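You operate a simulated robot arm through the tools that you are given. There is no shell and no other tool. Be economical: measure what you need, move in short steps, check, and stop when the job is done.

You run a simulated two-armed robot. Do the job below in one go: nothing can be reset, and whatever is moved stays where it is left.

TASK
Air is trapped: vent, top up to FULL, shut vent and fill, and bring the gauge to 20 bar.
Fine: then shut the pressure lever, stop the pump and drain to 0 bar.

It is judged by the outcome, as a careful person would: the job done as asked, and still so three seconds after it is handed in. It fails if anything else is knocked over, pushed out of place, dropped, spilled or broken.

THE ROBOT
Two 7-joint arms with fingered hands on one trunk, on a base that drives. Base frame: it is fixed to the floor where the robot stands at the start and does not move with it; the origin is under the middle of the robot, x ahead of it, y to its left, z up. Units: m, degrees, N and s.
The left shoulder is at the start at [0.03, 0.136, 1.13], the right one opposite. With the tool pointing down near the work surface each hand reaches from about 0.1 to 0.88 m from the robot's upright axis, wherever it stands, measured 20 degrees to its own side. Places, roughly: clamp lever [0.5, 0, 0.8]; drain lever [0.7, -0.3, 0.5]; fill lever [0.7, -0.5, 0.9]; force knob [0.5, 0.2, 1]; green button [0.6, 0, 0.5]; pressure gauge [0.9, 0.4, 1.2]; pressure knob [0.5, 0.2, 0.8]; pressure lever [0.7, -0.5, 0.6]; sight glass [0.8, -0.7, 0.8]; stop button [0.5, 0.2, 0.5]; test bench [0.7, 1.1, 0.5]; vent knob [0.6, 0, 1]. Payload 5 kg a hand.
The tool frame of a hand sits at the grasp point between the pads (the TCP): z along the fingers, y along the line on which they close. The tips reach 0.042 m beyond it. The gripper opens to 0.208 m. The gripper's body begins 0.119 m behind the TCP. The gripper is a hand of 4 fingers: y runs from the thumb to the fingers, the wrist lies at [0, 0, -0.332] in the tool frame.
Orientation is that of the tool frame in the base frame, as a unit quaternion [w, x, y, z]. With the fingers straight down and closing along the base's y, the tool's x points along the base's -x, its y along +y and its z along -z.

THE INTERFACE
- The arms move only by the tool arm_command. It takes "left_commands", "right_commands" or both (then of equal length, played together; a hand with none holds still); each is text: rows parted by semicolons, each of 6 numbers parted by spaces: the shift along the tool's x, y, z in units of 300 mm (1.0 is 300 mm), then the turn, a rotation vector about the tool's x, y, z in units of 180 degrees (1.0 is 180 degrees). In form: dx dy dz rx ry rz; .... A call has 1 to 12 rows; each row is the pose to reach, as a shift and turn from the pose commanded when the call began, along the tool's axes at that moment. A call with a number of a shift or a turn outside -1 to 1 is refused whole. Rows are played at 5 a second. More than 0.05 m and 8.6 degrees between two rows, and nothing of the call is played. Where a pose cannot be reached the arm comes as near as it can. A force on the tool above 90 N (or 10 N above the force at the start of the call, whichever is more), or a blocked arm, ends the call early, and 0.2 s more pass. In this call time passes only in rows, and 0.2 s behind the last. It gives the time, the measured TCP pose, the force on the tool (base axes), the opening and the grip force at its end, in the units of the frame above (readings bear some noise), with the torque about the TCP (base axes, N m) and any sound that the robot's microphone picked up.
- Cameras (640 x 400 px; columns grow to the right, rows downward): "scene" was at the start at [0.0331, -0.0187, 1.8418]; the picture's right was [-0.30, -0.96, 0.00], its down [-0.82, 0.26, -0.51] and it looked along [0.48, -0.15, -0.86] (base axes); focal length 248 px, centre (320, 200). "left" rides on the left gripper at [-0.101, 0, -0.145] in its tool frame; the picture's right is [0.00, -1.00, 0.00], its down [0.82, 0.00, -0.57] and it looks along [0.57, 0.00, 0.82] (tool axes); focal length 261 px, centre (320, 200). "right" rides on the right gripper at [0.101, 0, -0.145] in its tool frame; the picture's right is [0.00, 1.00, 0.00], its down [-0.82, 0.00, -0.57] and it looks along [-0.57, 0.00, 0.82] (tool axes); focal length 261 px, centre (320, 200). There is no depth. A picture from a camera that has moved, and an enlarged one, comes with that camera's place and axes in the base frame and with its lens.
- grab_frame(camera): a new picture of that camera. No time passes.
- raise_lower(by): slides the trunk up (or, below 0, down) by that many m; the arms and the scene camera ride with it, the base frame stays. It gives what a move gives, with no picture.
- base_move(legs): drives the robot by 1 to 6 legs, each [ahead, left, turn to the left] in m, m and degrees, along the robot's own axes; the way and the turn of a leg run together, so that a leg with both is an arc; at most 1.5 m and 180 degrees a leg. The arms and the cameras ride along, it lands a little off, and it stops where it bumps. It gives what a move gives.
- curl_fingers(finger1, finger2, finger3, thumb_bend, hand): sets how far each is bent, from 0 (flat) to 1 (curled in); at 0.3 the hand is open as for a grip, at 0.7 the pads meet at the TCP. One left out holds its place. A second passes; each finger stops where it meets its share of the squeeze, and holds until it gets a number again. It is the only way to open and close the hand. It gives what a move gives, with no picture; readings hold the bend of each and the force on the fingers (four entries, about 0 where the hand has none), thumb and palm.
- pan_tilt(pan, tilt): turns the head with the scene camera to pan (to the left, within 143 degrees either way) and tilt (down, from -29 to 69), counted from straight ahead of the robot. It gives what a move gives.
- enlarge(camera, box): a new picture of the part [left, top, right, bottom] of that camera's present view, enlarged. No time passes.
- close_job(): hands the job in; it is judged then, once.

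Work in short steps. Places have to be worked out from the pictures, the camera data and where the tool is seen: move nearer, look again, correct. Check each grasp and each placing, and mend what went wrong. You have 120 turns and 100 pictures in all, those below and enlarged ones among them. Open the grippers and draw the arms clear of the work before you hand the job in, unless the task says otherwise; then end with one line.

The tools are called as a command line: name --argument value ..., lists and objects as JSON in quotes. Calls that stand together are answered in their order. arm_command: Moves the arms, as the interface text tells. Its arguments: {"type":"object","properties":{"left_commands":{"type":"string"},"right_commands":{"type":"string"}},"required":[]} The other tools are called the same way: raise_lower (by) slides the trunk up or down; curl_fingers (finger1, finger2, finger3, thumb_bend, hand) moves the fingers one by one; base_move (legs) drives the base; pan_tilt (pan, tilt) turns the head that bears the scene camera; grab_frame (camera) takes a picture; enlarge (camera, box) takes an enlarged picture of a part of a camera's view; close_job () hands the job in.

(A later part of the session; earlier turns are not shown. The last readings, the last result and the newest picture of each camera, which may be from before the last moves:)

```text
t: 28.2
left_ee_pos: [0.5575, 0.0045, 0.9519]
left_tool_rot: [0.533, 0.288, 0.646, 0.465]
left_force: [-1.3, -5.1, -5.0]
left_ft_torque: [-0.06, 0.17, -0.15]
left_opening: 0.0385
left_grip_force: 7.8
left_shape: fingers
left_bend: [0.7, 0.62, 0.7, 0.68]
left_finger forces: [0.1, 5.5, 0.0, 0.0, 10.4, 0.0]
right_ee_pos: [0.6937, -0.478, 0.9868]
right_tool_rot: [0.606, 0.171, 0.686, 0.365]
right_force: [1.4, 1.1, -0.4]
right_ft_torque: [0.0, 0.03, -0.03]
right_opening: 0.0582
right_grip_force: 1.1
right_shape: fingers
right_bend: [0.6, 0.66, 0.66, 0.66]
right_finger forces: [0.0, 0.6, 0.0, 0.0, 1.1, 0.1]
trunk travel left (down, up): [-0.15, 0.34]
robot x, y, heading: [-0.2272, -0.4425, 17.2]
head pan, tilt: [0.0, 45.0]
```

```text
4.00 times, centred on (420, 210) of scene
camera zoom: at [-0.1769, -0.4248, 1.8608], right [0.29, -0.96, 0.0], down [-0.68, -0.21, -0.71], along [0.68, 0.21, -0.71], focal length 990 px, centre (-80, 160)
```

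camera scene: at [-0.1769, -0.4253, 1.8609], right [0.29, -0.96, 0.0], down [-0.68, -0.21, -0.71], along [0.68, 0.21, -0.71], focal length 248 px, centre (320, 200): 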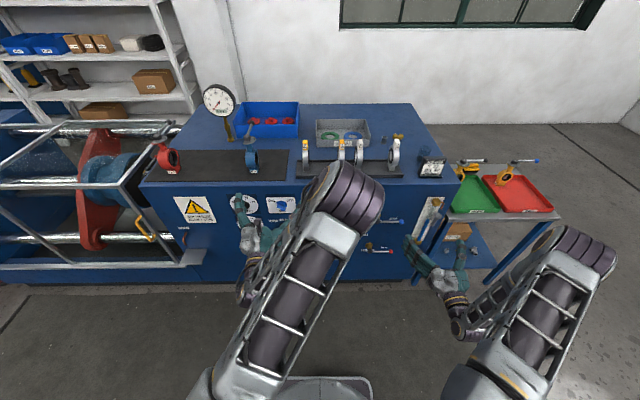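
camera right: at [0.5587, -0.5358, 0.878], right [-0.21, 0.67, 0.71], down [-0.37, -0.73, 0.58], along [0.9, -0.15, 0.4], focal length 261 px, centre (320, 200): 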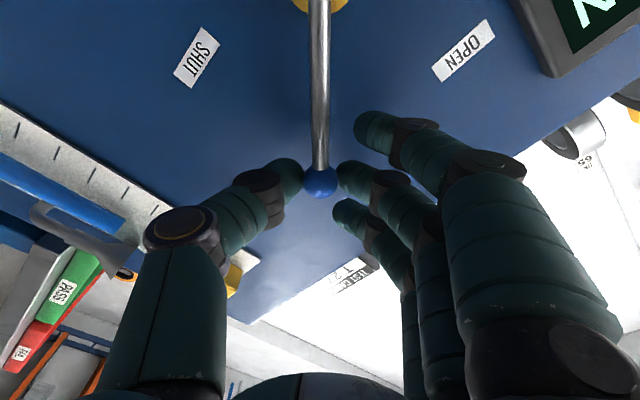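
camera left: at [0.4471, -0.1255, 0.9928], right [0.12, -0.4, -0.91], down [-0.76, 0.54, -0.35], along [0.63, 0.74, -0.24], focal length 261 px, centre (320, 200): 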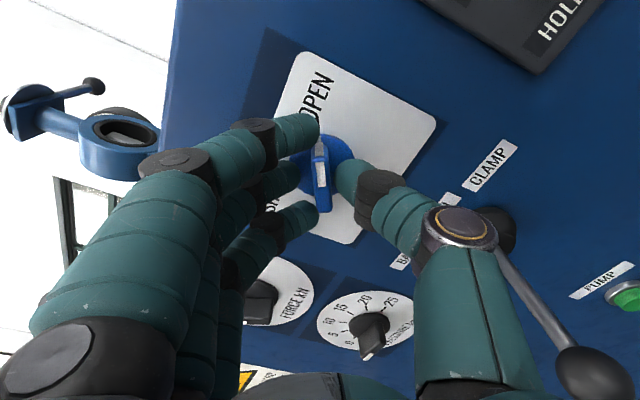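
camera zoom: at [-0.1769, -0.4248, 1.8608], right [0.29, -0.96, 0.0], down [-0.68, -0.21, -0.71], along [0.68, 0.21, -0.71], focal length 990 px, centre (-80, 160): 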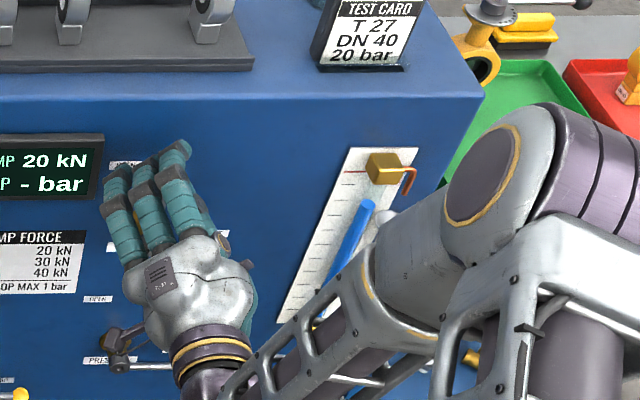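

The level is rising quickly. I zoom for a precise reading (no time passes).

enlarge --camera "scene" --box '[415, 190, 447, 222]'

grab_frame --camera "right"

```text
12.50 times, centred on (431, 206) of scene
camera zoom: at [-0.1769, -0.4248, 1.8608], right [0.29, -0.96, 0.0], down [-0.68, -0.21, -0.71], along [0.68, 0.21, -0.71], focal length 3093 px, centre (-1068, 125)
```

zoom: 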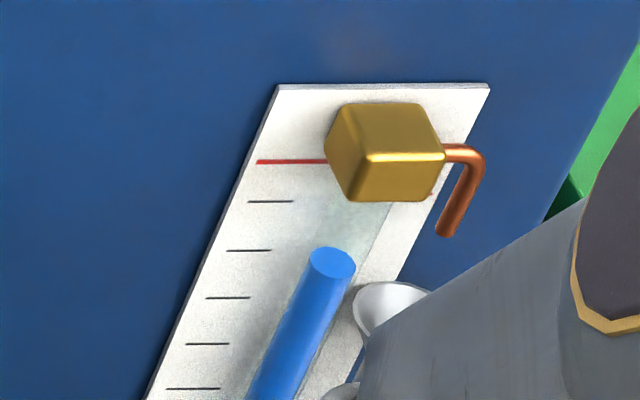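

```text
66 pictures are left
camera right: at [0.5333, -0.451, 0.9153], right [-0.21, 0.67, 0.71], down [-0.38, -0.72, 0.58], along [0.9, -0.15, 0.4], focal length 261 px, centre (320, 200)
```

right: 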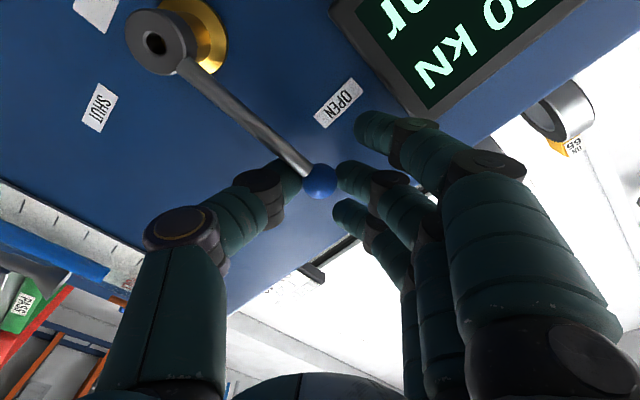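

Geometry puts the level at about z 0.909 against FULL 0.954, rising about 0.06 m/s. Closing over 1 s should bring it near 0.94, so I start closing now and trim afterwards.

arm_command --right_commands "-.0778 -.1071 0 0 0 0; -.1188 -.2331 0 0 0 0; -.1188 -.3654 0 0 0 0; -.0778 -.4914 0 0 0 0; 0 -.5986 0 0 0 0"

enlarge --camera "scene" --box '[415, 190, 447, 222]'

grab_frame --camera "right"

```text
t: 29.4
left_ee_pos: [0.5577, 0.0041, 0.9523]
left_tool_rot: [0.532, 0.29, 0.646, 0.465]
left_force: [4.3, -1.8, -7.9]
left_ft_torque: [-0.04, 0.32, -0.17]
left_opening: 0.0389
left_grip_force: 6.2
left_shape: fingers
left_bend: [0.7, 0.63, 0.7, 0.67]
left_finger forces: [0.1, 1.7, 0.1, 0.0, 11.2, 0.0]
right_ee_pos: [0.7327, -0.6012, 0.8634]
right_tool_rot: [0.609, 0.172, 0.683, 0.365]
right_force: [0.6, -7.9, 19.2]
right_ft_torque: [1.29, -0.11, -0.21]
right_opening: 0.0675
right_grip_force: 8.5
right_shape: fingers
right_bend: [0.55, 0.65, 0.66, 0.66]
right_finger forces: [16.9, 1.1, 0.0, 0.1, 0.0, 0.0]
trunk travel left (down, up): [-0.15, 0.34]
robot x, y, heading: [-0.2246, -0.442, 16.7]
head pan, tilt: [0.0, 45.0]
```

```text
12.50 times, centred on (431, 206) of scene
camera zoom: at [-0.1783, -0.4257, 1.8611], right [0.29, -0.96, 0.0], down [-0.68, -0.21, -0.71], along [0.68, 0.21, -0.71], focal length 3093 px, centre (-1068, 125)
```

zoom: 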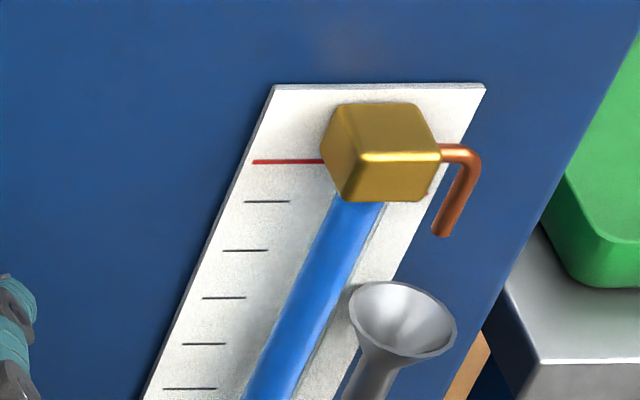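

```text
64 pictures are left
camera right: at [0.5725, -0.5749, 0.7911], right [-0.21, 0.67, 0.71], down [-0.38, -0.72, 0.57], along [0.9, -0.15, 0.41], focal length 261 px, centre (320, 200)
```

right: 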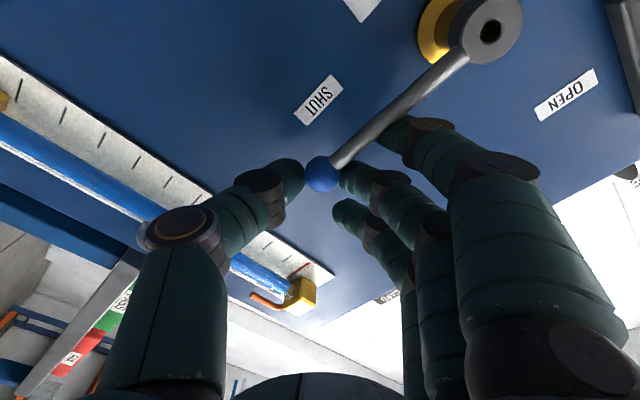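

Lever shut and the level is near FULL. I look at it from below with the right camera.

enlarge --camera "right" --box '[220, 220, 340, 330]'

```text
3.64 times, centred on (280, 275) of right
camera zoom: at [0.5725, -0.5749, 0.7911], right [-0.21, 0.67, 0.71], down [-0.38, -0.72, 0.57], along [0.9, -0.15, 0.41], focal length 948 px, centre (466, -73)
```

zoom: 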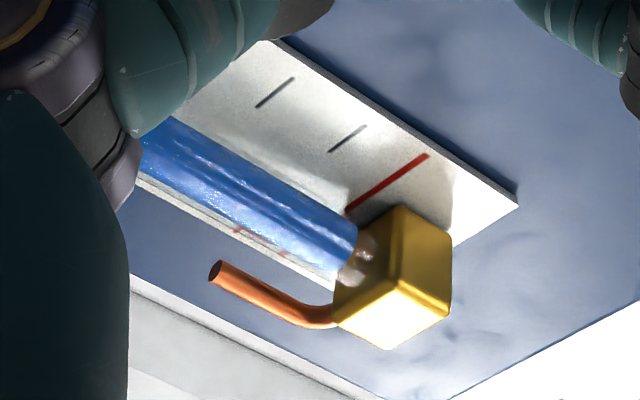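

I zoom in more where the blue column meets the brass block.

enlarge --camera "right" --box '[262, 262, 312, 312]'

```text
8.00 times, centred on (287, 287) of right
camera zoom: at [0.5725, -0.5749, 0.7911], right [-0.21, 0.67, 0.71], down [-0.38, -0.72, 0.57], along [0.9, -0.15, 0.41], focal length 2085 px, centre (584, -496)
```

zoom: 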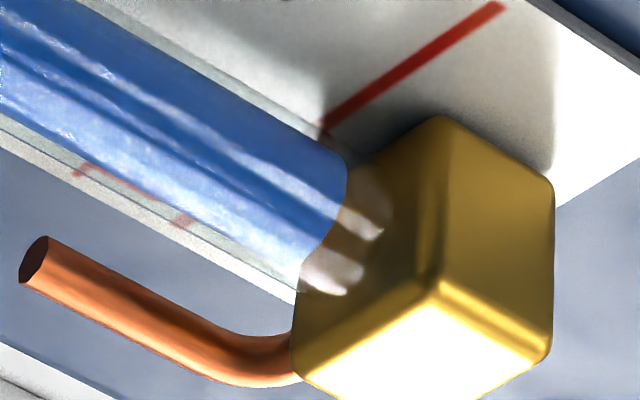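

I estimate the level at about 0.951, 4–5 mm under the FULL line (0.9555). A brief small opening should top it up.

arm_command --right_commands "-.0742 .1006 0 0 0 0; -.0742 .1006 0 0 0 0; 0 0 0 0 0 0"

enlarge --camera "right" --box '[262, 262, 312, 312]'

```text
t: 30.2
left_ee_pos: [0.5574, 0.0036, 0.9527]
left_tool_rot: [0.533, 0.289, 0.645, 0.465]
left_force: [3.7, -2.3, -8.4]
left_ft_torque: [-0.13, 0.37, -0.16]
left_opening: 0.0389
left_grip_force: 6.9
left_shape: fingers
left_bend: [0.7, 0.63, 0.7, 0.67]
left_finger forces: [0.0, 1.8, 0.0, 0.1, 11.4, 0.0]
right_ee_pos: [0.7314, -0.5979, 0.8646]
right_tool_rot: [0.608, 0.171, 0.684, 0.365]
right_force: [1.4, -7.7, 16.7]
right_ft_torque: [1.18, -0.1, -0.1]
right_opening: 0.0678
right_grip_force: 8.8
right_shape: fingers
right_bend: [0.56, 0.66, 0.66, 0.66]
right_finger forces: [15.1, 0.4, 0.0, 0.1, 1.6, 0.0]
trunk travel left (down, up): [-0.15, 0.34]
robot x, y, heading: [-0.2268, -0.4419, 16.7]
head pan, tilt: [0.0, 45.0]
```

```text
8.00 times, centred on (287, 287) of right
camera zoom: at [0.5721, -0.5721, 0.7919], right [-0.21, 0.67, 0.71], down [-0.38, -0.73, 0.57], along [0.9, -0.15, 0.41], focal length 2085 px, centre (584, -496)
```

zoom: 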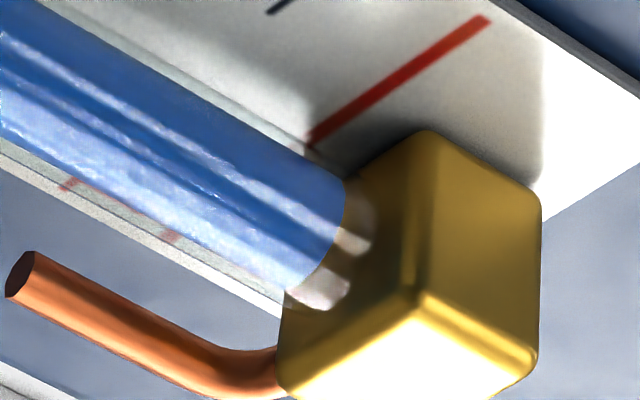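

About 1.5 mm short of the line now. One shorter pulse.

arm_command --right_commands "-.0742 .1006 0 0 0 0; 0 0 0 0 0 0; 0 0 0 0 0 0"

enlarge --camera "right" --box '[262, 262, 312, 312]'

```text
t: 31.0
left_ee_pos: [0.5579, 0.0046, 0.9522]
left_tool_rot: [0.533, 0.288, 0.645, 0.465]
left_force: [2.5, -1.7, -9.3]
left_ft_torque: [-0.05, 0.34, -0.11]
left_opening: 0.0389
left_grip_force: 6.9
left_shape: fingers
left_bend: [0.7, 0.63, 0.7, 0.67]
left_finger forces: [0.0, 2.0, 0.1, 0.0, 10.6, 0.0]
right_ee_pos: [0.7289, -0.6, 0.862]
right_tool_rot: [0.608, 0.172, 0.684, 0.365]
right_force: [3.9, -9.4, 26.3]
right_ft_torque: [1.79, -0.2, -0.21]
right_opening: 0.0713
right_grip_force: 12.3
right_shape: fingers
right_bend: [0.54, 0.65, 0.66, 0.66]
right_finger forces: [22.9, 1.4, 0.0, 0.0, 1.0, 0.0]
trunk travel left (down, up): [-0.15, 0.34]
robot x, y, heading: [-0.2271, -0.4444, 17.1]
head pan, tilt: [0.0, 45.0]
```

```text
8.00 times, centred on (287, 287) of right
camera zoom: at [0.5695, -0.5722, 0.7898], right [-0.21, 0.67, 0.71], down [-0.38, -0.73, 0.57], along [0.9, -0.15, 0.41], focal length 2085 px, centre (584, -496)
```

zoom: 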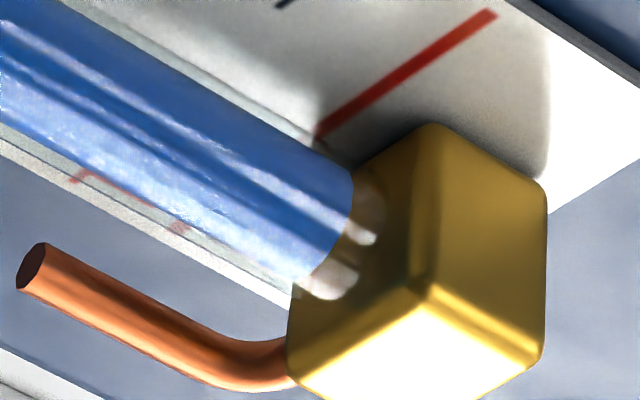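

Level is at the FULL line within about 1 mm and the fill lever is at SHUT. Now I turn the vent back to SHUT with the left hand.

arm_command --left_commands "0 0 0 0 0 -.0444; 0 0 0 0 0 -.0889; 0 0 0 0 0 -.1333; 0 0 0 0 0 -.1778; 0 0 0 0 0 -.2222; 0 0 0 0 0 -.2667; 0 0 0 0 0 -.3111; 0 0 0 0 0 -.3556"

arm_command --left_commands "0 0 0 0 0 -.0444; 0 0 0 0 0 -.0889; 0 0 0 0 0 -.1333; 0 0 0 0 0 -.1778; 0 0 0 0 0 -.2222; 0 0 0 0 0 -.2667; 0 0 0 0 0 -.3111; 0 0 0 0 0 -.3556"

grab_frame --camera "left"

```text
t: 32.8
left_ee_pos: [0.5572, 0.0037, 0.9522]
left_tool_rot: [0.699, -0.098, 0.7, 0.111]
left_force: [0.9, -1.2, 2.3]
left_ft_torque: [0.02, -0.12, -0.04]
left_opening: 0.0369
left_grip_force: 5.6
left_shape: fingers
left_bend: [0.7, 0.62, 0.7, 0.68]
left_finger forces: [0.0, 4.4, 0.0, 0.1, 6.2, 0.1]
right_ee_pos: [0.7273, -0.598, 0.8608]
right_tool_rot: [0.608, 0.171, 0.684, 0.365]
right_force: [15.5, -14.1, 30.9]
right_ft_torque: [2.19, -0.23, -1.01]
right_opening: 0.0722
right_grip_force: 17.0
right_shape: fingers
right_bend: [0.54, 0.65, 0.66, 0.66]
right_finger forces: [30.8, 1.6, 0.1, 0.0, 1.3, 0.1]
trunk travel left (down, up): [-0.15, 0.34]
robot x, y, heading: [-0.2261, -0.4403, 16.8]
head pan, tilt: [0.0, 45.0]
```

```text
t: 34.6
left_ee_pos: [0.5579, 0.004, 0.9523]
left_tool_rot: [0.652, -0.454, 0.542, -0.276]
left_force: [-1.5, 3.0, -3.3]
left_ft_torque: [-0.03, 0.23, 0.22]
left_opening: 0.0334
left_grip_force: 3.7
left_shape: fingers
left_bend: [0.7, 0.61, 0.7, 0.69]
left_finger forces: [0.1, 5.7, 0.1, 0.1, 2.0, 0.0]
right_ee_pos: [0.7289, -0.5995, 0.8609]
right_tool_rot: [0.608, 0.172, 0.684, 0.365]
right_force: [13.9, -14.9, 30.5]
right_ft_torque: [2.22, -0.17, -1.03]
right_opening: 0.0719
right_grip_force: 16.7
right_shape: fingers
right_bend: [0.54, 0.65, 0.66, 0.66]
right_finger forces: [31.3, 1.3, 0.0, 0.0, 1.5, 0.1]
trunk travel left (down, up): [-0.15, 0.34]
robot x, y, heading: [-0.2266, -0.4437, 17.1]
head pan, tilt: [0.0, 45.0]
```

```text
59 pictures are left
camera left: at [0.3925, 0.0475, 0.9958], right [0.13, -0.43, 0.89], down [-0.33, -0.87, -0.37], along [0.93, -0.25, -0.26], focal length 261 px, centre (320, 200)
```

left: 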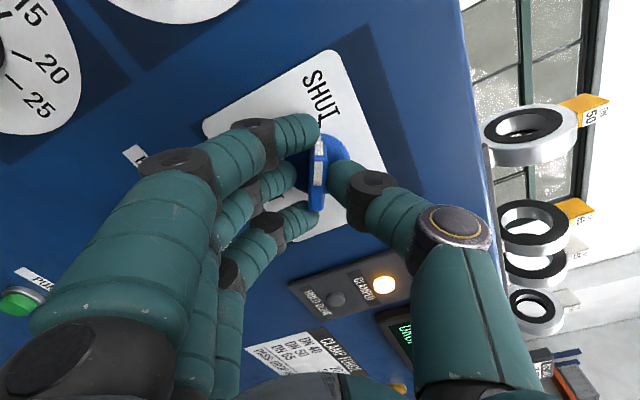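

Vent is back at SHUT. I release both hands and withdraw 0.1 m.

curl_fingers --hand "left" --finger1 0.5 --finger2 0.5 --finger3 0.5 --thumb_bend 0.5

curl_fingers --hand "right" --finger1 0.5 --finger2 0.5 --finger3 0.5 --thumb_bend 0.5

arm_command --left_commands "0 0 -.11 0 0 0; 0 0 -.22 0 0 0; 0 0 -.33 0 0 0" --right_commands "0 0 -.11 0 0 0; 0 0 -.22 0 0 0; 0 0 -.33 0 0 0"

grab_frame --camera "left"

grab_frame --camera "right"

```text
t: 35.6
left_ee_pos: [0.5562, 0.0042, 0.9528]
left_tool_rot: [0.652, -0.454, 0.542, -0.275]
left_force: [-0.8, -0.3, -0.9]
left_ft_torque: [0.04, 0.0, 0.02]
left_opening: 0.1196
left_grip_force: 0.0
left_shape: fingers
left_bend: [0.5, 0.5, 0.5, 0.5]
left_finger forces: [0.0, 0.0, 0.1, 0.0, 0.0, 0.0]
right_ee_pos: [0.7286, -0.5995, 0.8611]
right_tool_rot: [0.608, 0.17, 0.684, 0.365]
right_force: [14.7, -13.7, 30.7]
right_ft_torque: [2.13, -0.18, -1.07]
right_opening: 0.0721
right_grip_force: 16.9
right_shape: fingers
right_bend: [0.54, 0.65, 0.66, 0.66]
right_finger forces: [31.2, 1.1, 0.1, 0.1, 1.7, 0.0]
trunk travel left (down, up): [-0.15, 0.34]
robot x, y, heading: [-0.2271, -0.4422, 17.0]
head pan, tilt: [0.0, 45.0]
```

```text
t: 36.6
left_ee_pos: [0.5579, 0.0047, 0.9518]
left_tool_rot: [0.651, -0.454, 0.542, -0.275]
left_force: [0.5, 0.0, -0.1]
left_ft_torque: [0.01, -0.02, -0.02]
left_opening: 0.1197
left_grip_force: 0.1
left_shape: fingers
left_bend: [0.5, 0.5, 0.5, 0.5]
left_finger forces: [0.0, 0.0, 0.0, 0.0, 0.0, 0.0]
right_ee_pos: [0.7278, -0.5977, 0.8581]
right_tool_rot: [0.606, 0.171, 0.686, 0.365]
right_force: [-0.3, -0.3, 0.1]
right_ft_torque: [-0.02, -0.01, 0.01]
right_opening: 0.1208
right_grip_force: 0.0
right_shape: fingers
right_bend: [0.5, 0.5, 0.5, 0.5]
right_finger forces: [0.0, 0.1, 0.0, 0.0, 0.0, 0.0]
trunk travel left (down, up): [-0.15, 0.34]
robot x, y, heading: [-0.2249, -0.443, 16.7]
head pan, tilt: [0.0, 45.0]
```

```text
t: 37.4
left_ee_pos: [0.464, -0.0271, 0.9492]
left_tool_rot: [0.652, -0.453, 0.542, -0.276]
left_force: [0.0, 0.0, 0.7]
left_ft_torque: [-0.03, 0.06, 0.03]
left_opening: 0.1199
left_grip_force: 0.1
left_shape: fingers
left_bend: [0.5, 0.5, 0.5, 0.5]
left_finger forces: [0.0, 0.1, 0.0, 0.0, 0.1, 0.1]
right_ee_pos: [0.6304, -0.6296, 0.8631]
right_tool_rot: [0.606, 0.171, 0.686, 0.364]
right_force: [-0.7, -0.2, 0.6]
right_ft_torque: [-0.02, 0.1, 0.04]
right_opening: 0.1206
right_grip_force: 0.0
right_shape: fingers
right_bend: [0.5, 0.5, 0.5, 0.5]
right_finger forces: [0.0, 0.1, 0.0, 0.0, 0.0, 0.0]
trunk travel left (down, up): [-0.15, 0.34]
robot x, y, heading: [-0.2279, -0.4402, 17.2]
head pan, tilt: [0.0, 45.0]
```

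```text
58 pictures are left
camera left: at [0.3003, 0.0159, 0.9942], right [0.13, -0.43, 0.89], down [-0.33, -0.87, -0.37], along [0.93, -0.25, -0.26], focal length 261 px, centre (320, 200)
```

left: 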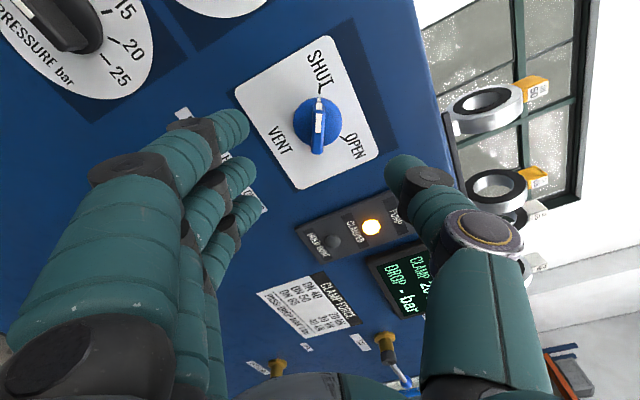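

```text
57 pictures are left
camera right: at [0.4705, -0.603, 0.7908], right [-0.21, 0.67, 0.71], down [-0.38, -0.72, 0.58], along [0.9, -0.15, 0.4], focal length 261 px, centre (320, 200)
```

right: 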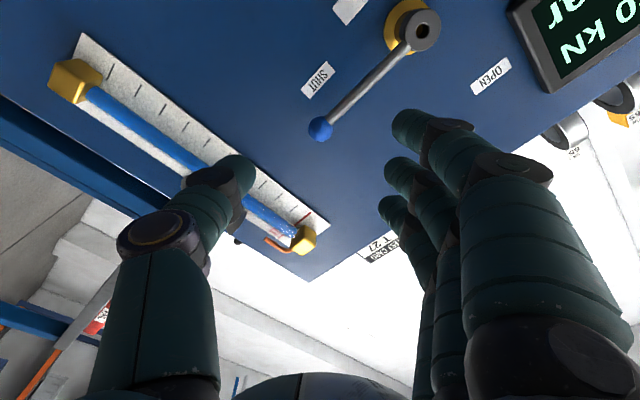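

Vent and fill are both shut. Next is the pressure (red) lever: its ball is at the same s 0.787 but z≈0.58. I draw the left hand back and unroll it, then lower the trunk.

arm_command --left_commands "0 0 -.05 0 0 .045; 0 0 -.1 0 0 .09; 0 0 -.15 0 0 .135; 0 0 -.2 0 0 .18; 0 0 -.25 0 0 .225; 0 0 -.3 0 0 .27; 0 0 -.3 0 0 .315; 0 0 -.3 0 0 .355"

raise_lower --by -0.15

grab_frame --camera "left"

enlarge --camera "scene" --box '[180, 100, 460, 300]'

```text
t: 39.2
left_ee_pos: [0.3767, -0.0506, 0.9515]
left_tool_rot: [0.698, -0.097, 0.701, 0.111]
left_force: [0.0, 0.0, 0.6]
left_ft_torque: [0.04, 0.01, 0.0]
left_opening: 0.1199
left_grip_force: 0.1
left_shape: fingers
left_bend: [0.5, 0.5, 0.5, 0.5]
left_finger forces: [0.0, 0.1, 0.1, 0.1, 0.1, 0.1]
right_ee_pos: [0.6315, -0.6289, 0.8614]
right_tool_rot: [0.606, 0.171, 0.686, 0.365]
right_force: [-0.2, -0.1, -0.5]
right_ft_torque: [-0.02, 0.01, -0.01]
right_opening: 0.1206
right_grip_force: 0.1
right_shape: fingers
right_bend: [0.5, 0.5, 0.5, 0.5]
right_finger forces: [0.1, 0.1, 0.0, 0.1, 0.1, 0.0]
trunk travel left (down, up): [-0.15, 0.34]
robot x, y, heading: [-0.2228, -0.4401, 17.2]
head pan, tilt: [0.0, 45.0]
```

```text
t: 41.0
left_ee_pos: [0.3768, -0.05, 0.8007]
left_tool_rot: [0.698, -0.099, 0.7, 0.111]
left_force: [0.2, 0.2, 0.0]
left_ft_torque: [-0.03, 0.03, 0.01]
left_opening: 0.1198
left_grip_force: 0.1
left_shape: fingers
left_bend: [0.5, 0.5, 0.5, 0.5]
left_finger forces: [0.0, 0.0, 0.0, 0.1, 0.1, 0.1]
right_ee_pos: [0.6328, -0.6297, 0.7112]
right_tool_rot: [0.606, 0.171, 0.686, 0.365]
right_force: [-0.1, 0.6, 0.7]
right_ft_torque: [-0.01, 0.03, -0.01]
right_opening: 0.1207
right_grip_force: 0.1
right_shape: fingers
right_bend: [0.5, 0.5, 0.5, 0.5]
right_finger forces: [0.0, 0.1, 0.0, 0.1, 0.0, 0.0]
trunk travel left (down, up): [0.0, 0.49]
robot x, y, heading: [-0.225, -0.4384, 16.7]
head pan, tilt: [0.0, 45.0]
```

```text
56 pictures are left
camera left: at [0.2394, -0.0946, 0.9004], right [0.29, -0.96, -0.01], down [-0.55, -0.16, -0.82], along [0.78, 0.25, -0.57], focal length 261 px, centre (320, 200)
```

left: 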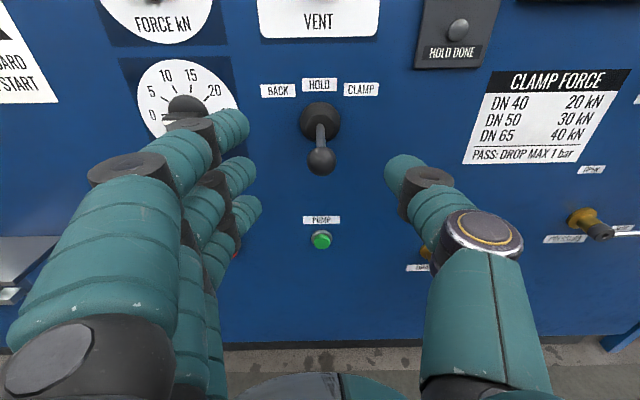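

```text
2.00 times, centred on (320, 200) of scene
camera zoom: at [-0.1773, -0.4252, 1.7111], right [0.29, -0.96, 0.0], down [-0.68, -0.21, -0.71], along [0.68, 0.21, -0.71], focal length 495 px, centre (320, 200)
```

zoom: 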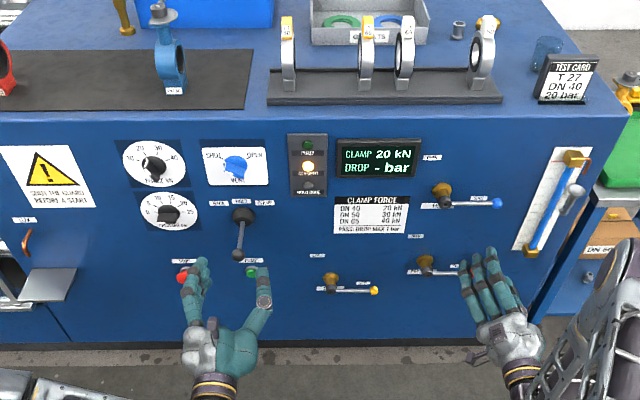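

The clamp lever projects straight out and I'll keep clear of it. The right hand goes down 0.131 m to the red ball.

arm_command --right_commands ".08 -.08 0 0 0 0; .16 -.16 0 0 0 0; .24 -.24 0 0 0 0; .309 -.309 0 0 0 0"

grab_frame --camera "right"

```text
t: 42.0
left_ee_pos: [0.3777, -0.0495, 0.8012]
left_tool_rot: [0.698, -0.098, 0.7, 0.11]
left_force: [0.1, -0.7, 1.1]
left_ft_torque: [0.03, 0.05, 0.03]
left_opening: 0.12
left_grip_force: 0.0
left_shape: fingers
left_bend: [0.5, 0.5, 0.5, 0.5]
left_finger forces: [0.0, 0.0, 0.0, 0.0, 0.1, 0.1]
right_ee_pos: [0.6318, -0.6311, 0.5776]
right_tool_rot: [0.606, 0.171, 0.686, 0.364]
right_force: [0.7, -0.1, -0.4]
right_ft_torque: [-0.04, 0.04, 0.07]
right_opening: 0.1206
right_grip_force: 0.0
right_shape: fingers
right_bend: [0.5, 0.5, 0.5, 0.5]
right_finger forces: [0.0, 0.0, 0.0, 0.1, 0.0, 0.1]
trunk travel left (down, up): [0.0, 0.49]
robot x, y, heading: [-0.2228, -0.4438, 16.9]
head pan, tilt: [0.0, 45.0]
```

```text
54 pictures are left
camera right: at [0.4728, -0.6047, 0.5071], right [-0.21, 0.67, 0.71], down [-0.38, -0.72, 0.58], along [0.9, -0.15, 0.4], focal length 261 px, centre (320, 200)
```

right: 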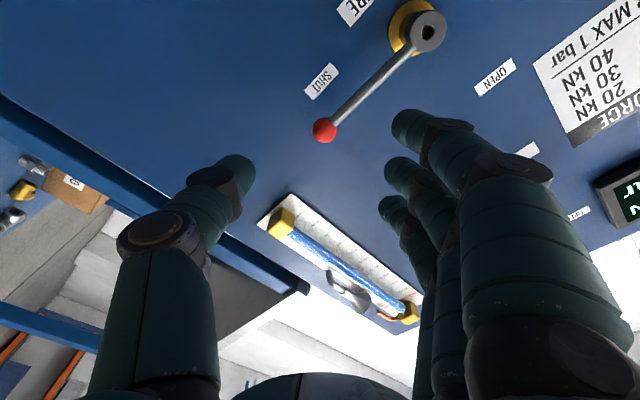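

Ball centred; I advance, cage it, and lift along the full arc to OPEN.

arm_command --right_commands "0 0 .12 0 0 0; 0 0 .24 0 0 0; 0 0 .347 0 0 0"

curl_fingers --hand "right" --finger1 0.6 --finger2 0.66 --finger3 0.66 --thumb_bend 0.66

arm_command --right_commands "-.0526 .0641 0 0 0 0; -.0918 .1373 0 0 0 0; -.1159 .2167 0 0 0 0; -.124 .2993 0 0 0 0; -.1159 .3819 0 0 0 0; -.0918 .4613 0 0 0 0; -.0526 .5345 0 0 0 0; 0 .5986 0 0 0 0"

grab_frame --camera "right"

```text
t: 42.8
left_ee_pos: [0.3753, -0.0508, 0.8007]
left_tool_rot: [0.698, -0.098, 0.7, 0.111]
left_force: [-1.0, 0.0, 1.1]
left_ft_torque: [0.01, 0.01, 0.06]
left_opening: 0.1198
left_grip_force: 0.0
left_shape: fingers
left_bend: [0.5, 0.5, 0.5, 0.5]
left_finger forces: [0.0, 0.0, 0.0, 0.0, 0.1, 0.1]
right_ee_pos: [0.7289, -0.602, 0.5785]
right_tool_rot: [0.606, 0.17, 0.687, 0.364]
right_force: [0.0, -0.6, -1.1]
right_ft_torque: [0.05, -0.07, 0.03]
right_opening: 0.1206
right_grip_force: 0.0
right_shape: fingers
right_bend: [0.5, 0.5, 0.5, 0.5]
right_finger forces: [0.1, 0.0, 0.0, 0.1, 0.1, 0.0]
trunk travel left (down, up): [0.0, 0.49]
robot x, y, heading: [-0.2252, -0.44, 17.0]
head pan, tilt: [0.0, 45.0]
```

```text
t: 43.8
left_ee_pos: [0.3774, -0.049, 0.8003]
left_tool_rot: [0.699, -0.098, 0.7, 0.111]
left_force: [-0.4, 0.0, 0.4]
left_ft_torque: [0.02, -0.01, -0.01]
left_opening: 0.12
left_grip_force: 0.2
left_shape: fingers
left_bend: [0.5, 0.5, 0.5, 0.5]
left_finger forces: [0.1, 0.0, 0.0, 0.1, 0.0, 0.0]
right_ee_pos: [0.7316, -0.6003, 0.5808]
right_tool_rot: [0.606, 0.17, 0.686, 0.365]
right_force: [2.7, 5.2, 11.1]
right_ft_torque: [0.68, -0.04, -0.13]
right_opening: 0.0709
right_grip_force: 6.2
right_shape: fingers
right_bend: [0.55, 0.65, 0.66, 0.66]
right_finger forces: [10.5, 1.8, 0.0, 0.1, 0.1, 0.1]
trunk travel left (down, up): [0.0, 0.49]
robot x, y, heading: [-0.2226, -0.4383, 16.7]
head pan, tilt: [0.0, 45.0]
```

```text
t: 45.6
left_ee_pos: [0.3772, -0.0503, 0.8008]
left_tool_rot: [0.698, -0.098, 0.7, 0.111]
left_force: [-0.3, 0.0, -0.1]
left_ft_torque: [0.02, 0.03, -0.01]
left_opening: 0.12
left_grip_force: 0.1
left_shape: fingers
left_bend: [0.5, 0.5, 0.5, 0.5]
left_finger forces: [0.1, 0.0, 0.0, 0.0, 0.0, 0.0]
right_ee_pos: [0.6912, -0.4773, 0.7059]
right_tool_rot: [0.606, 0.171, 0.687, 0.364]
right_force: [1.7, -0.5, -1.5]
right_ft_torque: [0.0, 0.03, -0.01]
right_opening: 0.0605
right_grip_force: 0.8
right_shape: fingers
right_bend: [0.6, 0.66, 0.66, 0.66]
right_finger forces: [0.0, 0.8, 0.0, 0.0, 1.6, 0.0]
trunk travel left (down, up): [0.0, 0.49]
robot x, y, heading: [-0.2224, -0.4399, 16.9]
head pan, tilt: [0.0, 45.0]
```

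```text
53 pictures are left
camera right: at [0.532, -0.451, 0.6354], right [-0.21, 0.67, 0.71], down [-0.38, -0.72, 0.58], along [0.9, -0.15, 0.4], focal length 261 px, centre (320, 200)
```

right: 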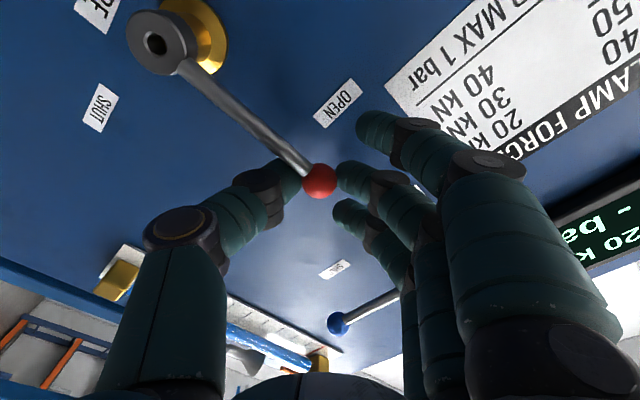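

Red lever is at OPEN and the right hand stays on it. The left hand forms a two-finger poke and drops below the clamp lever to the green button (s 0.160, z 0.539).

curl_fingers --hand "left" --finger1 0.95 --finger2 0.7 --finger3 0.95 --thumb_bend 0.7

arm_command --left_commands "0 0 -.1 0 0 0; .15 0 -.13 0 0 0; .3 0 -.13 0 0 0; .45 0 -.13 0 0 0; .6 0 -.13 0 0 0; .75 0 -.13 0 0 0; .873 0 -.1 0 0 0; .873 0 0 0 0 0; .873 0 .14 0 0 0; .873 0 .28 0 0 0"

grab_frame --camera "left"

```text
t: 46.6
left_ee_pos: [0.3761, -0.0506, 0.8006]
left_tool_rot: [0.698, -0.098, 0.7, 0.112]
left_force: [-0.1, 0.4, -0.4]
left_ft_torque: [0.02, -0.02, -0.04]
left_opening: 0.059
left_grip_force: 0.0
left_shape: fingers
left_bend: [0.95, 0.7, 0.95, 0.7]
left_finger forces: [0.1, 0.0, 0.0, 0.1, 0.0, 0.0]
right_ee_pos: [0.6924, -0.4766, 0.7057]
right_tool_rot: [0.606, 0.171, 0.686, 0.364]
right_force: [0.7, -1.6, -1.3]
right_ft_torque: [0.01, 0.01, -0.03]
right_opening: 0.0603
right_grip_force: 1.1
right_shape: fingers
right_bend: [0.6, 0.66, 0.66, 0.66]
right_finger forces: [0.0, 0.3, 0.1, 0.1, 2.1, 0.0]
trunk travel left (down, up): [0.0, 0.49]
robot x, y, heading: [-0.2216, -0.4408, 16.8]
head pan, tilt: [0.0, 45.0]
```

```text
t: 48.8
left_ee_pos: [0.4543, -0.0207, 0.5376]
left_tool_rot: [0.698, -0.098, 0.7, 0.112]
left_force: [-1.1, -0.9, 0.5]
left_ft_torque: [0.01, -0.02, 0.01]
left_opening: 0.0589
left_grip_force: 0.2
left_shape: fingers
left_bend: [0.95, 0.7, 0.95, 0.7]
left_finger forces: [0.0, 0.0, 0.1, 0.0, 0.1, 0.1]
right_ee_pos: [0.6912, -0.4774, 0.7063]
right_tool_rot: [0.606, 0.172, 0.686, 0.363]
right_force: [1.8, -2.3, -2.2]
right_ft_torque: [0.0, 0.01, -0.06]
right_opening: 0.0601
right_grip_force: 1.5
right_shape: fingers
right_bend: [0.6, 0.66, 0.66, 0.66]
right_finger forces: [0.1, 0.2, 0.0, 0.0, 2.7, 0.1]
trunk travel left (down, up): [0.0, 0.49]
robot x, y, heading: [-0.2239, -0.4383, 16.8]
head pan, tilt: [0.0, 45.0]
```

```text
52 pictures are left
camera left: at [0.3176, -0.0649, 0.6371], right [0.29, -0.96, -0.01], down [-0.55, -0.16, -0.82], along [0.78, 0.25, -0.57], focal length 261 px, centre (320, 200)
```

left: 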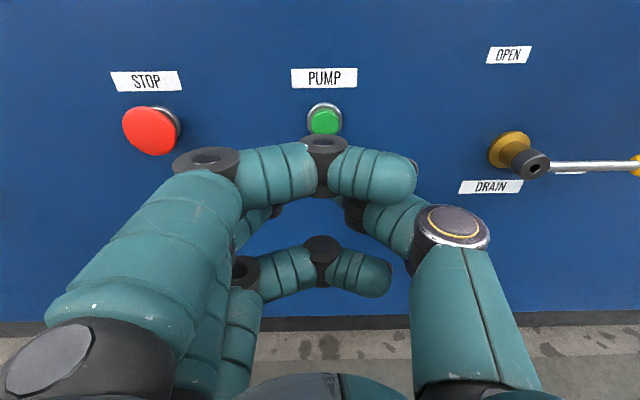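

The button is exactly on the poke axis. I advance in steps.

arm_command --left_commands "0 0 .1 0 0 0; 0 0 .2 0 0 0; 0 0 .28 0 0 0; 0 0 .33 0 0 0"

grab_frame --camera "left"

```text
t: 49.8
left_ee_pos: [0.548, 0.0085, 0.5411]
left_tool_rot: [0.698, -0.097, 0.7, 0.111]
left_force: [-1.3, -0.6, 0.1]
left_ft_torque: [0.01, 0.0, -0.04]
left_opening: 0.0588
left_grip_force: 0.6
left_shape: fingers
left_bend: [0.95, 0.7, 0.95, 0.7]
left_finger forces: [0.0, 0.0, 0.1, 0.0, 1.2, 0.0]
right_ee_pos: [0.692, -0.4775, 0.7056]
right_tool_rot: [0.606, 0.17, 0.686, 0.365]
right_force: [1.3, -1.4, -1.2]
right_ft_torque: [-0.03, 0.04, -0.04]
right_opening: 0.0603
right_grip_force: 1.0
right_shape: fingers
right_bend: [0.6, 0.66, 0.66, 0.66]
right_finger forces: [0.1, 0.3, 0.1, 0.0, 2.5, 0.0]
trunk travel left (down, up): [0.0, 0.49]
robot x, y, heading: [-0.2274, -0.4431, 16.9]
head pan, tilt: [0.0, 45.0]
```

```text
51 pictures are left
camera left: at [0.4116, -0.0351, 0.6403], right [0.29, -0.96, -0.01], down [-0.55, -0.16, -0.82], along [0.78, 0.25, -0.57], focal length 261 px, centre (320, 200)
```

left: 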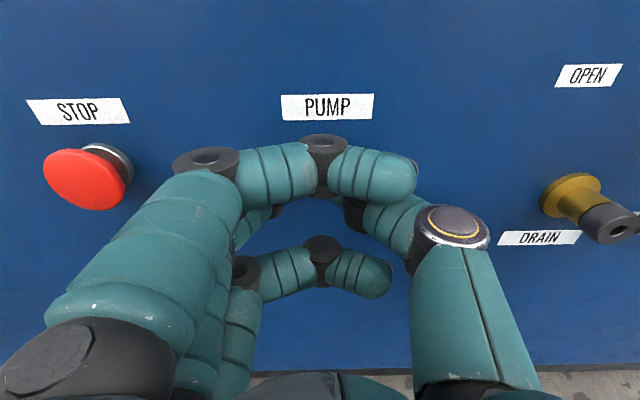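

Thumb just touching (1.2 N). I press a further 12 mm, slowly.

arm_command --left_commands "0 0 .02 0 0 0; 0 0 .04 0 0 0; 0 0 .04 0 0 0"

enlarge --camera "scene" --box '[180, 100, 340, 300]'

```text
t: 50.6
left_ee_pos: [0.559, 0.0092, 0.5396]
left_tool_rot: [0.698, -0.097, 0.701, 0.11]
left_force: [-36.4, -18.3, 6.3]
left_ft_torque: [-0.01, -0.29, -0.7]
left_opening: 0.0579
left_grip_force: 20.7
left_shape: fingers
left_bend: [0.95, 0.69, 0.95, 0.71]
left_finger forces: [0.0, 6.0, 0.0, 0.0, 35.7, 0.1]
right_ee_pos: [0.691, -0.4778, 0.7077]
right_tool_rot: [0.607, 0.171, 0.686, 0.364]
right_force: [2.4, -0.1, -2.3]
right_ft_torque: [0.0, 0.04, 0.04]
right_opening: 0.0607
right_grip_force: 1.8
right_shape: fingers
right_bend: [0.6, 0.66, 0.66, 0.65]
right_finger forces: [0.0, 0.2, 0.0, 0.1, 2.6, 0.1]
trunk travel left (down, up): [0.0, 0.49]
robot x, y, heading: [-0.2292, -0.4437, 17.0]
head pan, tilt: [0.0, 45.0]
heard: click
```

```text
2.00 times, centred on (260, 200) of scene
camera zoom: at [-0.1791, -0.4264, 1.7109], right [0.29, -0.96, 0.0], down [-0.68, -0.21, -0.71], along [0.68, 0.21, -0.71], focal length 495 px, centre (440, 200)
```

zoom: 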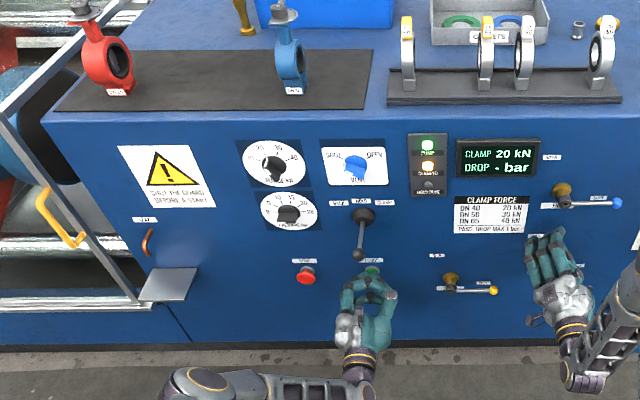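

PUMP lamp is lit and it clicked. Now I withdraw the left hand, slide left at low height, and rise in front of the pressure knob (s≈-0.028, z≈0.79), clear of the clamp lever.

arm_command --left_commands "0 0 -.15 0 0 0; 0 0 -.3 0 0 0; 0 0 -.45 0 0 0; 0 .15 -.5 0 0 0; 0 .3 -.5 0 0 0; 0 .45 -.5 0 0 0; 0 .62 -.5 0 0 0; -.16 .62 -.5 0 0 0; -.32 .62 -.5 0 0 0; -.48 .62 -.5 0 0 0; -.64 .62 -.5 0 0 0; -.8 .62 -.5 0 0 0"

curl_fingers --hand "left" --finger1 0.5 --finger2 0.5 --finger3 0.5 --thumb_bend 0.5

grab_frame --camera "left"

enlarge --camera "scene" --box '[180, 60, 300, 180]'

```text
refused: row 7 steps farther than a row can; nothing moved
```

```text
t: 51.6
left_ee_pos: [0.5578, 0.0093, 0.5399]
left_tool_rot: [0.698, -0.098, 0.701, 0.11]
left_force: [-78.3, -27.7, 2.5]
left_ft_torque: [-0.06, -0.33, -1.01]
left_opening: 0.0995
left_grip_force: 40.5
left_shape: fingers
left_bend: [0.52, 0.53, 0.52, 0.53]
left_finger forces: [13.1, 11.4, 12.4, 0.0, 44.7, 0.0]
right_ee_pos: [0.69, -0.4779, 0.7083]
right_tool_rot: [0.606, 0.17, 0.686, 0.365]
right_force: [3.6, -0.7, -3.9]
right_ft_torque: [-0.02, 0.08, -0.03]
right_opening: 0.0612
right_grip_force: 1.8
right_shape: fingers
right_bend: [0.6, 0.66, 0.66, 0.65]
right_finger forces: [0.0, 0.1, 0.0, 0.1, 3.6, 0.1]
trunk travel left (down, up): [0.0, 0.49]
robot x, y, heading: [-0.224, -0.4426, 17.0]
head pan, tilt: [0.0, 45.0]
```

```text
49 pictures are left
camera left: at [0.421, -0.0344, 0.6391], right [0.29, -0.96, -0.01], down [-0.55, -0.16, -0.82], along [0.78, 0.25, -0.57], focal length 261 px, centre (320, 200)
```

left: 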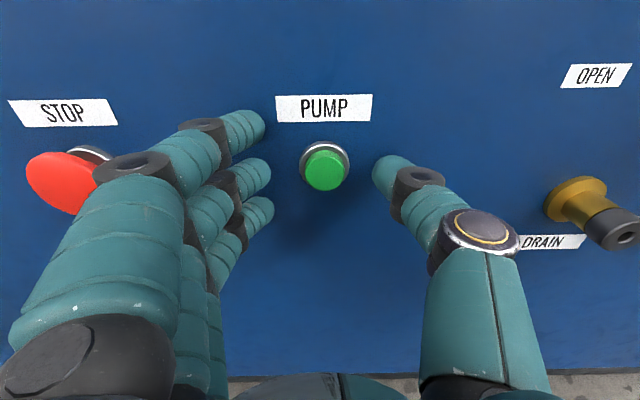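

```text
3.33 times, centred on (240, 120) of scene
camera zoom: at [-0.1805, -0.4265, 1.7109], right [0.29, -0.96, 0.0], down [-0.67, -0.21, -0.71], along [0.68, 0.21, -0.71], focal length 825 px, centre (587, 467)
```

zoom: 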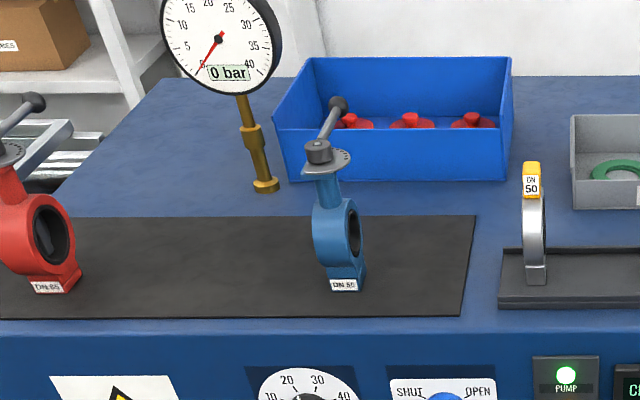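

The row step was too large and the fingers opened against the panel, with no harm done. The gauge is readable from the head camera at 0 bar. I redo the retreat with smaller steps.

arm_command --left_commands "0 0 -.15 0 0 0; 0 0 -.3 0 0 0; 0 0 -.45 0 0 0; 0 .14 -.5 0 0 0; 0 .3 -.5 0 0 0; 0 .46 -.5 0 0 0; 0 .62 -.5 0 0 0; -.16 .62 -.5 0 0 0; -.32 .62 -.5 0 0 0; -.48 .62 -.5 0 0 0; -.64 .62 -.5 0 0 0; -.8 .62 -.5 0 0 0"

grab_frame --camera "left"

```text
t: 54.2
left_ee_pos: [0.3629, 0.1384, 0.7848]
left_tool_rot: [0.698, -0.097, 0.701, 0.111]
left_force: [-0.6, -0.1, -1.0]
left_ft_torque: [0.02, -0.08, 0.02]
left_opening: 0.1204
left_grip_force: 0.0
left_shape: fingers
left_bend: [0.5, 0.5, 0.5, 0.5]
left_finger forces: [0.1, 0.0, 0.0, 0.0, 0.1, 0.1]
right_ee_pos: [0.6912, -0.4772, 0.7069]
right_tool_rot: [0.606, 0.171, 0.687, 0.364]
right_force: [0.8, -2.2, 0.1]
right_ft_torque: [0.0, -0.01, -0.03]
right_opening: 0.0607
right_grip_force: 1.0
right_shape: fingers
right_bend: [0.6, 0.66, 0.66, 0.65]
right_finger forces: [0.1, 0.4, 0.1, 0.0, 1.6, 0.1]
trunk travel left (down, up): [0.0, 0.49]
robot x, y, heading: [-0.2263, -0.4422, 17.0]
head pan, tilt: [0.0, 45.0]
```

```text
47 pictures are left
camera left: at [0.2273, 0.0937, 0.8837], right [0.29, -0.96, -0.01], down [-0.55, -0.16, -0.82], along [0.78, 0.25, -0.57], focal length 261 px, centre (320, 200)
```

left: 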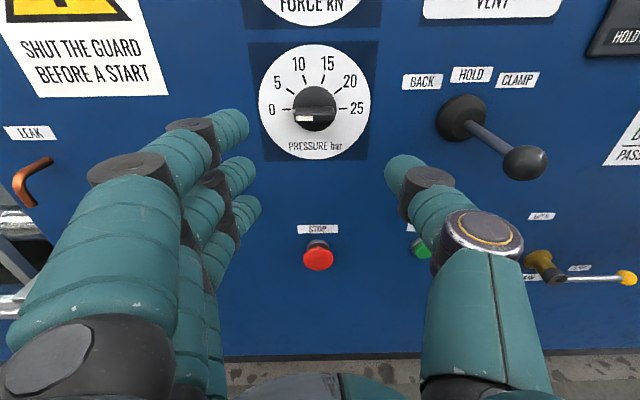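

Dial is 0 at 180° and 25 at 0°, so 20 bar is at 36° and needs 144° clockwise. The knob is at s -0.029, z 0.791. I roll the left hand -88° to straddle the horizontal bar.

arm_command --left_commands "0 0 0 0 0 -.0446; 0 0 0 0 0 -.0891; 0 0 0 0 0 -.1336; 0 0 0 0 0 -.1782; -.005 .005 0 0 0 -.2227; -.01 .01 0 0 0 -.2673; -.02 .016 0 0 0 -.3118; -.02 .016 0 0 0 -.3564; -.02 .016 0 0 0 -.4009; -.02 .016 .06 0 0 -.4455; -.02 .016 .12 0 0 -.49"

grab_frame --camera "left"

```text
t: 56.6
left_ee_pos: [0.3988, 0.1555, 0.7872]
left_tool_rot: [0.578, -0.558, 0.434, -0.407]
left_force: [-0.5, 0.0, 0.0]
left_ft_torque: [-0.05, -0.06, -0.03]
left_opening: 0.1205
left_grip_force: 0.1
left_shape: fingers
left_bend: [0.5, 0.5, 0.5, 0.5]
left_finger forces: [0.1, 0.0, 0.0, 0.1, 0.0, 0.1]
right_ee_pos: [0.6912, -0.4769, 0.7064]
right_tool_rot: [0.606, 0.17, 0.686, 0.366]
right_force: [0.5, -1.9, -1.5]
right_ft_torque: [-0.02, 0.03, -0.05]
right_opening: 0.0604
right_grip_force: 1.5
right_shape: fingers
right_bend: [0.6, 0.66, 0.66, 0.66]
right_finger forces: [0.0, 0.4, 0.0, 0.0, 2.3, 0.1]
trunk travel left (down, up): [0.0, 0.49]
robot x, y, heading: [-0.2241, -0.4393, 17.1]
head pan, tilt: [0.0, 45.0]
```

```text
46 pictures are left
camera left: at [0.2321, 0.2103, 0.7903], right [0.01, -0.04, 1.0], down [-0.31, -0.95, -0.04], along [0.95, -0.31, -0.03], focal length 261 px, centre (320, 200)
```

left: 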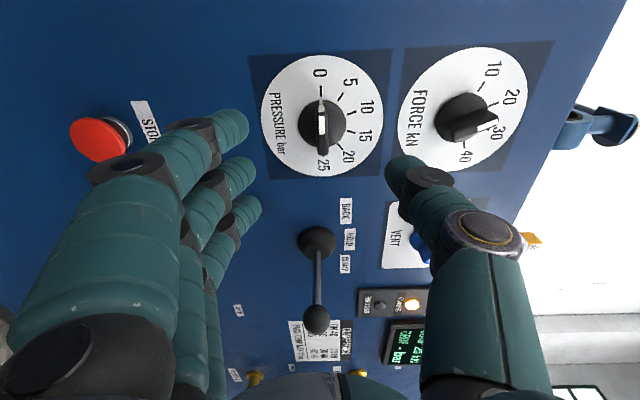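

Well aligned. I advance 0.1 m and grip the knob.

arm_command --left_commands "0 0 .12 0 0 0; 0 0 .24 0 0 0; 0 0 .34 0 0 0"

curl_fingers --hand "left" --finger1 0.7 --finger2 0.7 --finger3 0.7 --thumb_bend 0.7

grab_frame --camera "left"

```text
t: 57.4
left_ee_pos: [0.4972, 0.1848, 0.7862]
left_tool_rot: [0.579, -0.558, 0.434, -0.406]
left_force: [-0.5, 0.6, 0.4]
left_ft_torque: [0.05, 0.0, -0.03]
left_opening: 0.1203
left_grip_force: 0.1
left_shape: fingers
left_bend: [0.5, 0.5, 0.5, 0.5]
left_finger forces: [0.0, 0.0, 0.1, 0.0, 0.1, 0.1]
right_ee_pos: [0.692, -0.4765, 0.7066]
right_tool_rot: [0.606, 0.172, 0.686, 0.365]
right_force: [0.9, -0.7, -2.1]
right_ft_torque: [-0.03, 0.02, -0.05]
right_opening: 0.0601
right_grip_force: 1.7
right_shape: fingers
right_bend: [0.6, 0.66, 0.66, 0.66]
right_finger forces: [0.0, 0.2, 0.0, 0.0, 2.8, 0.0]
trunk travel left (down, up): [0.0, 0.49]
robot x, y, heading: [-0.224, -0.4387, 16.9]
head pan, tilt: [0.0, 45.0]
```

```text
t: 58.4
left_ee_pos: [0.497, 0.1844, 0.787]
left_tool_rot: [0.579, -0.558, 0.435, -0.406]
left_force: [4.2, 2.1, 3.0]
left_ft_torque: [0.03, -0.04, 0.05]
left_opening: 0.0392
left_grip_force: 9.0
left_shape: fingers
left_bend: [0.7, 0.65, 0.7, 0.67]
left_finger forces: [0.0, 7.5, 0.0, 0.1, 10.6, 0.1]
right_ee_pos: [0.6921, -0.4772, 0.7068]
right_tool_rot: [0.606, 0.17, 0.686, 0.365]
right_force: [1.0, -0.1, -1.8]
right_ft_torque: [-0.02, -0.01, 0.01]
right_opening: 0.0604
right_grip_force: 1.4
right_shape: fingers
right_bend: [0.6, 0.66, 0.66, 0.65]
right_finger forces: [0.0, 0.3, 0.0, 0.0, 1.9, 0.1]
trunk travel left (down, up): [0.0, 0.49]
robot x, y, heading: [-0.226, -0.4397, 17.3]
head pan, tilt: [0.0, 45.0]
```

```text
45 pictures are left
camera left: at [0.3304, 0.239, 0.7894], right [0.01, -0.04, 1.0], down [-0.31, -0.95, -0.04], along [0.95, -0.31, -0.03], focal length 261 px, centre (320, 200)
```

left: 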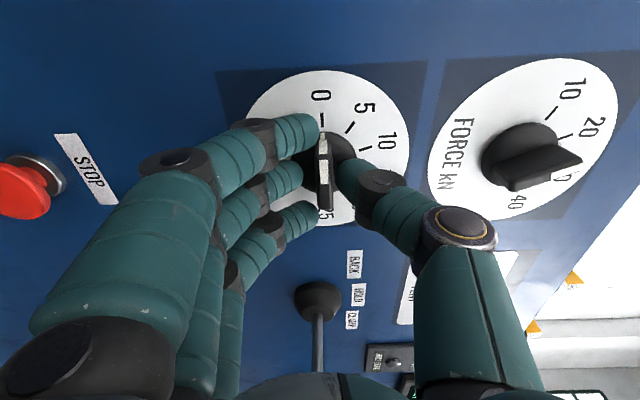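

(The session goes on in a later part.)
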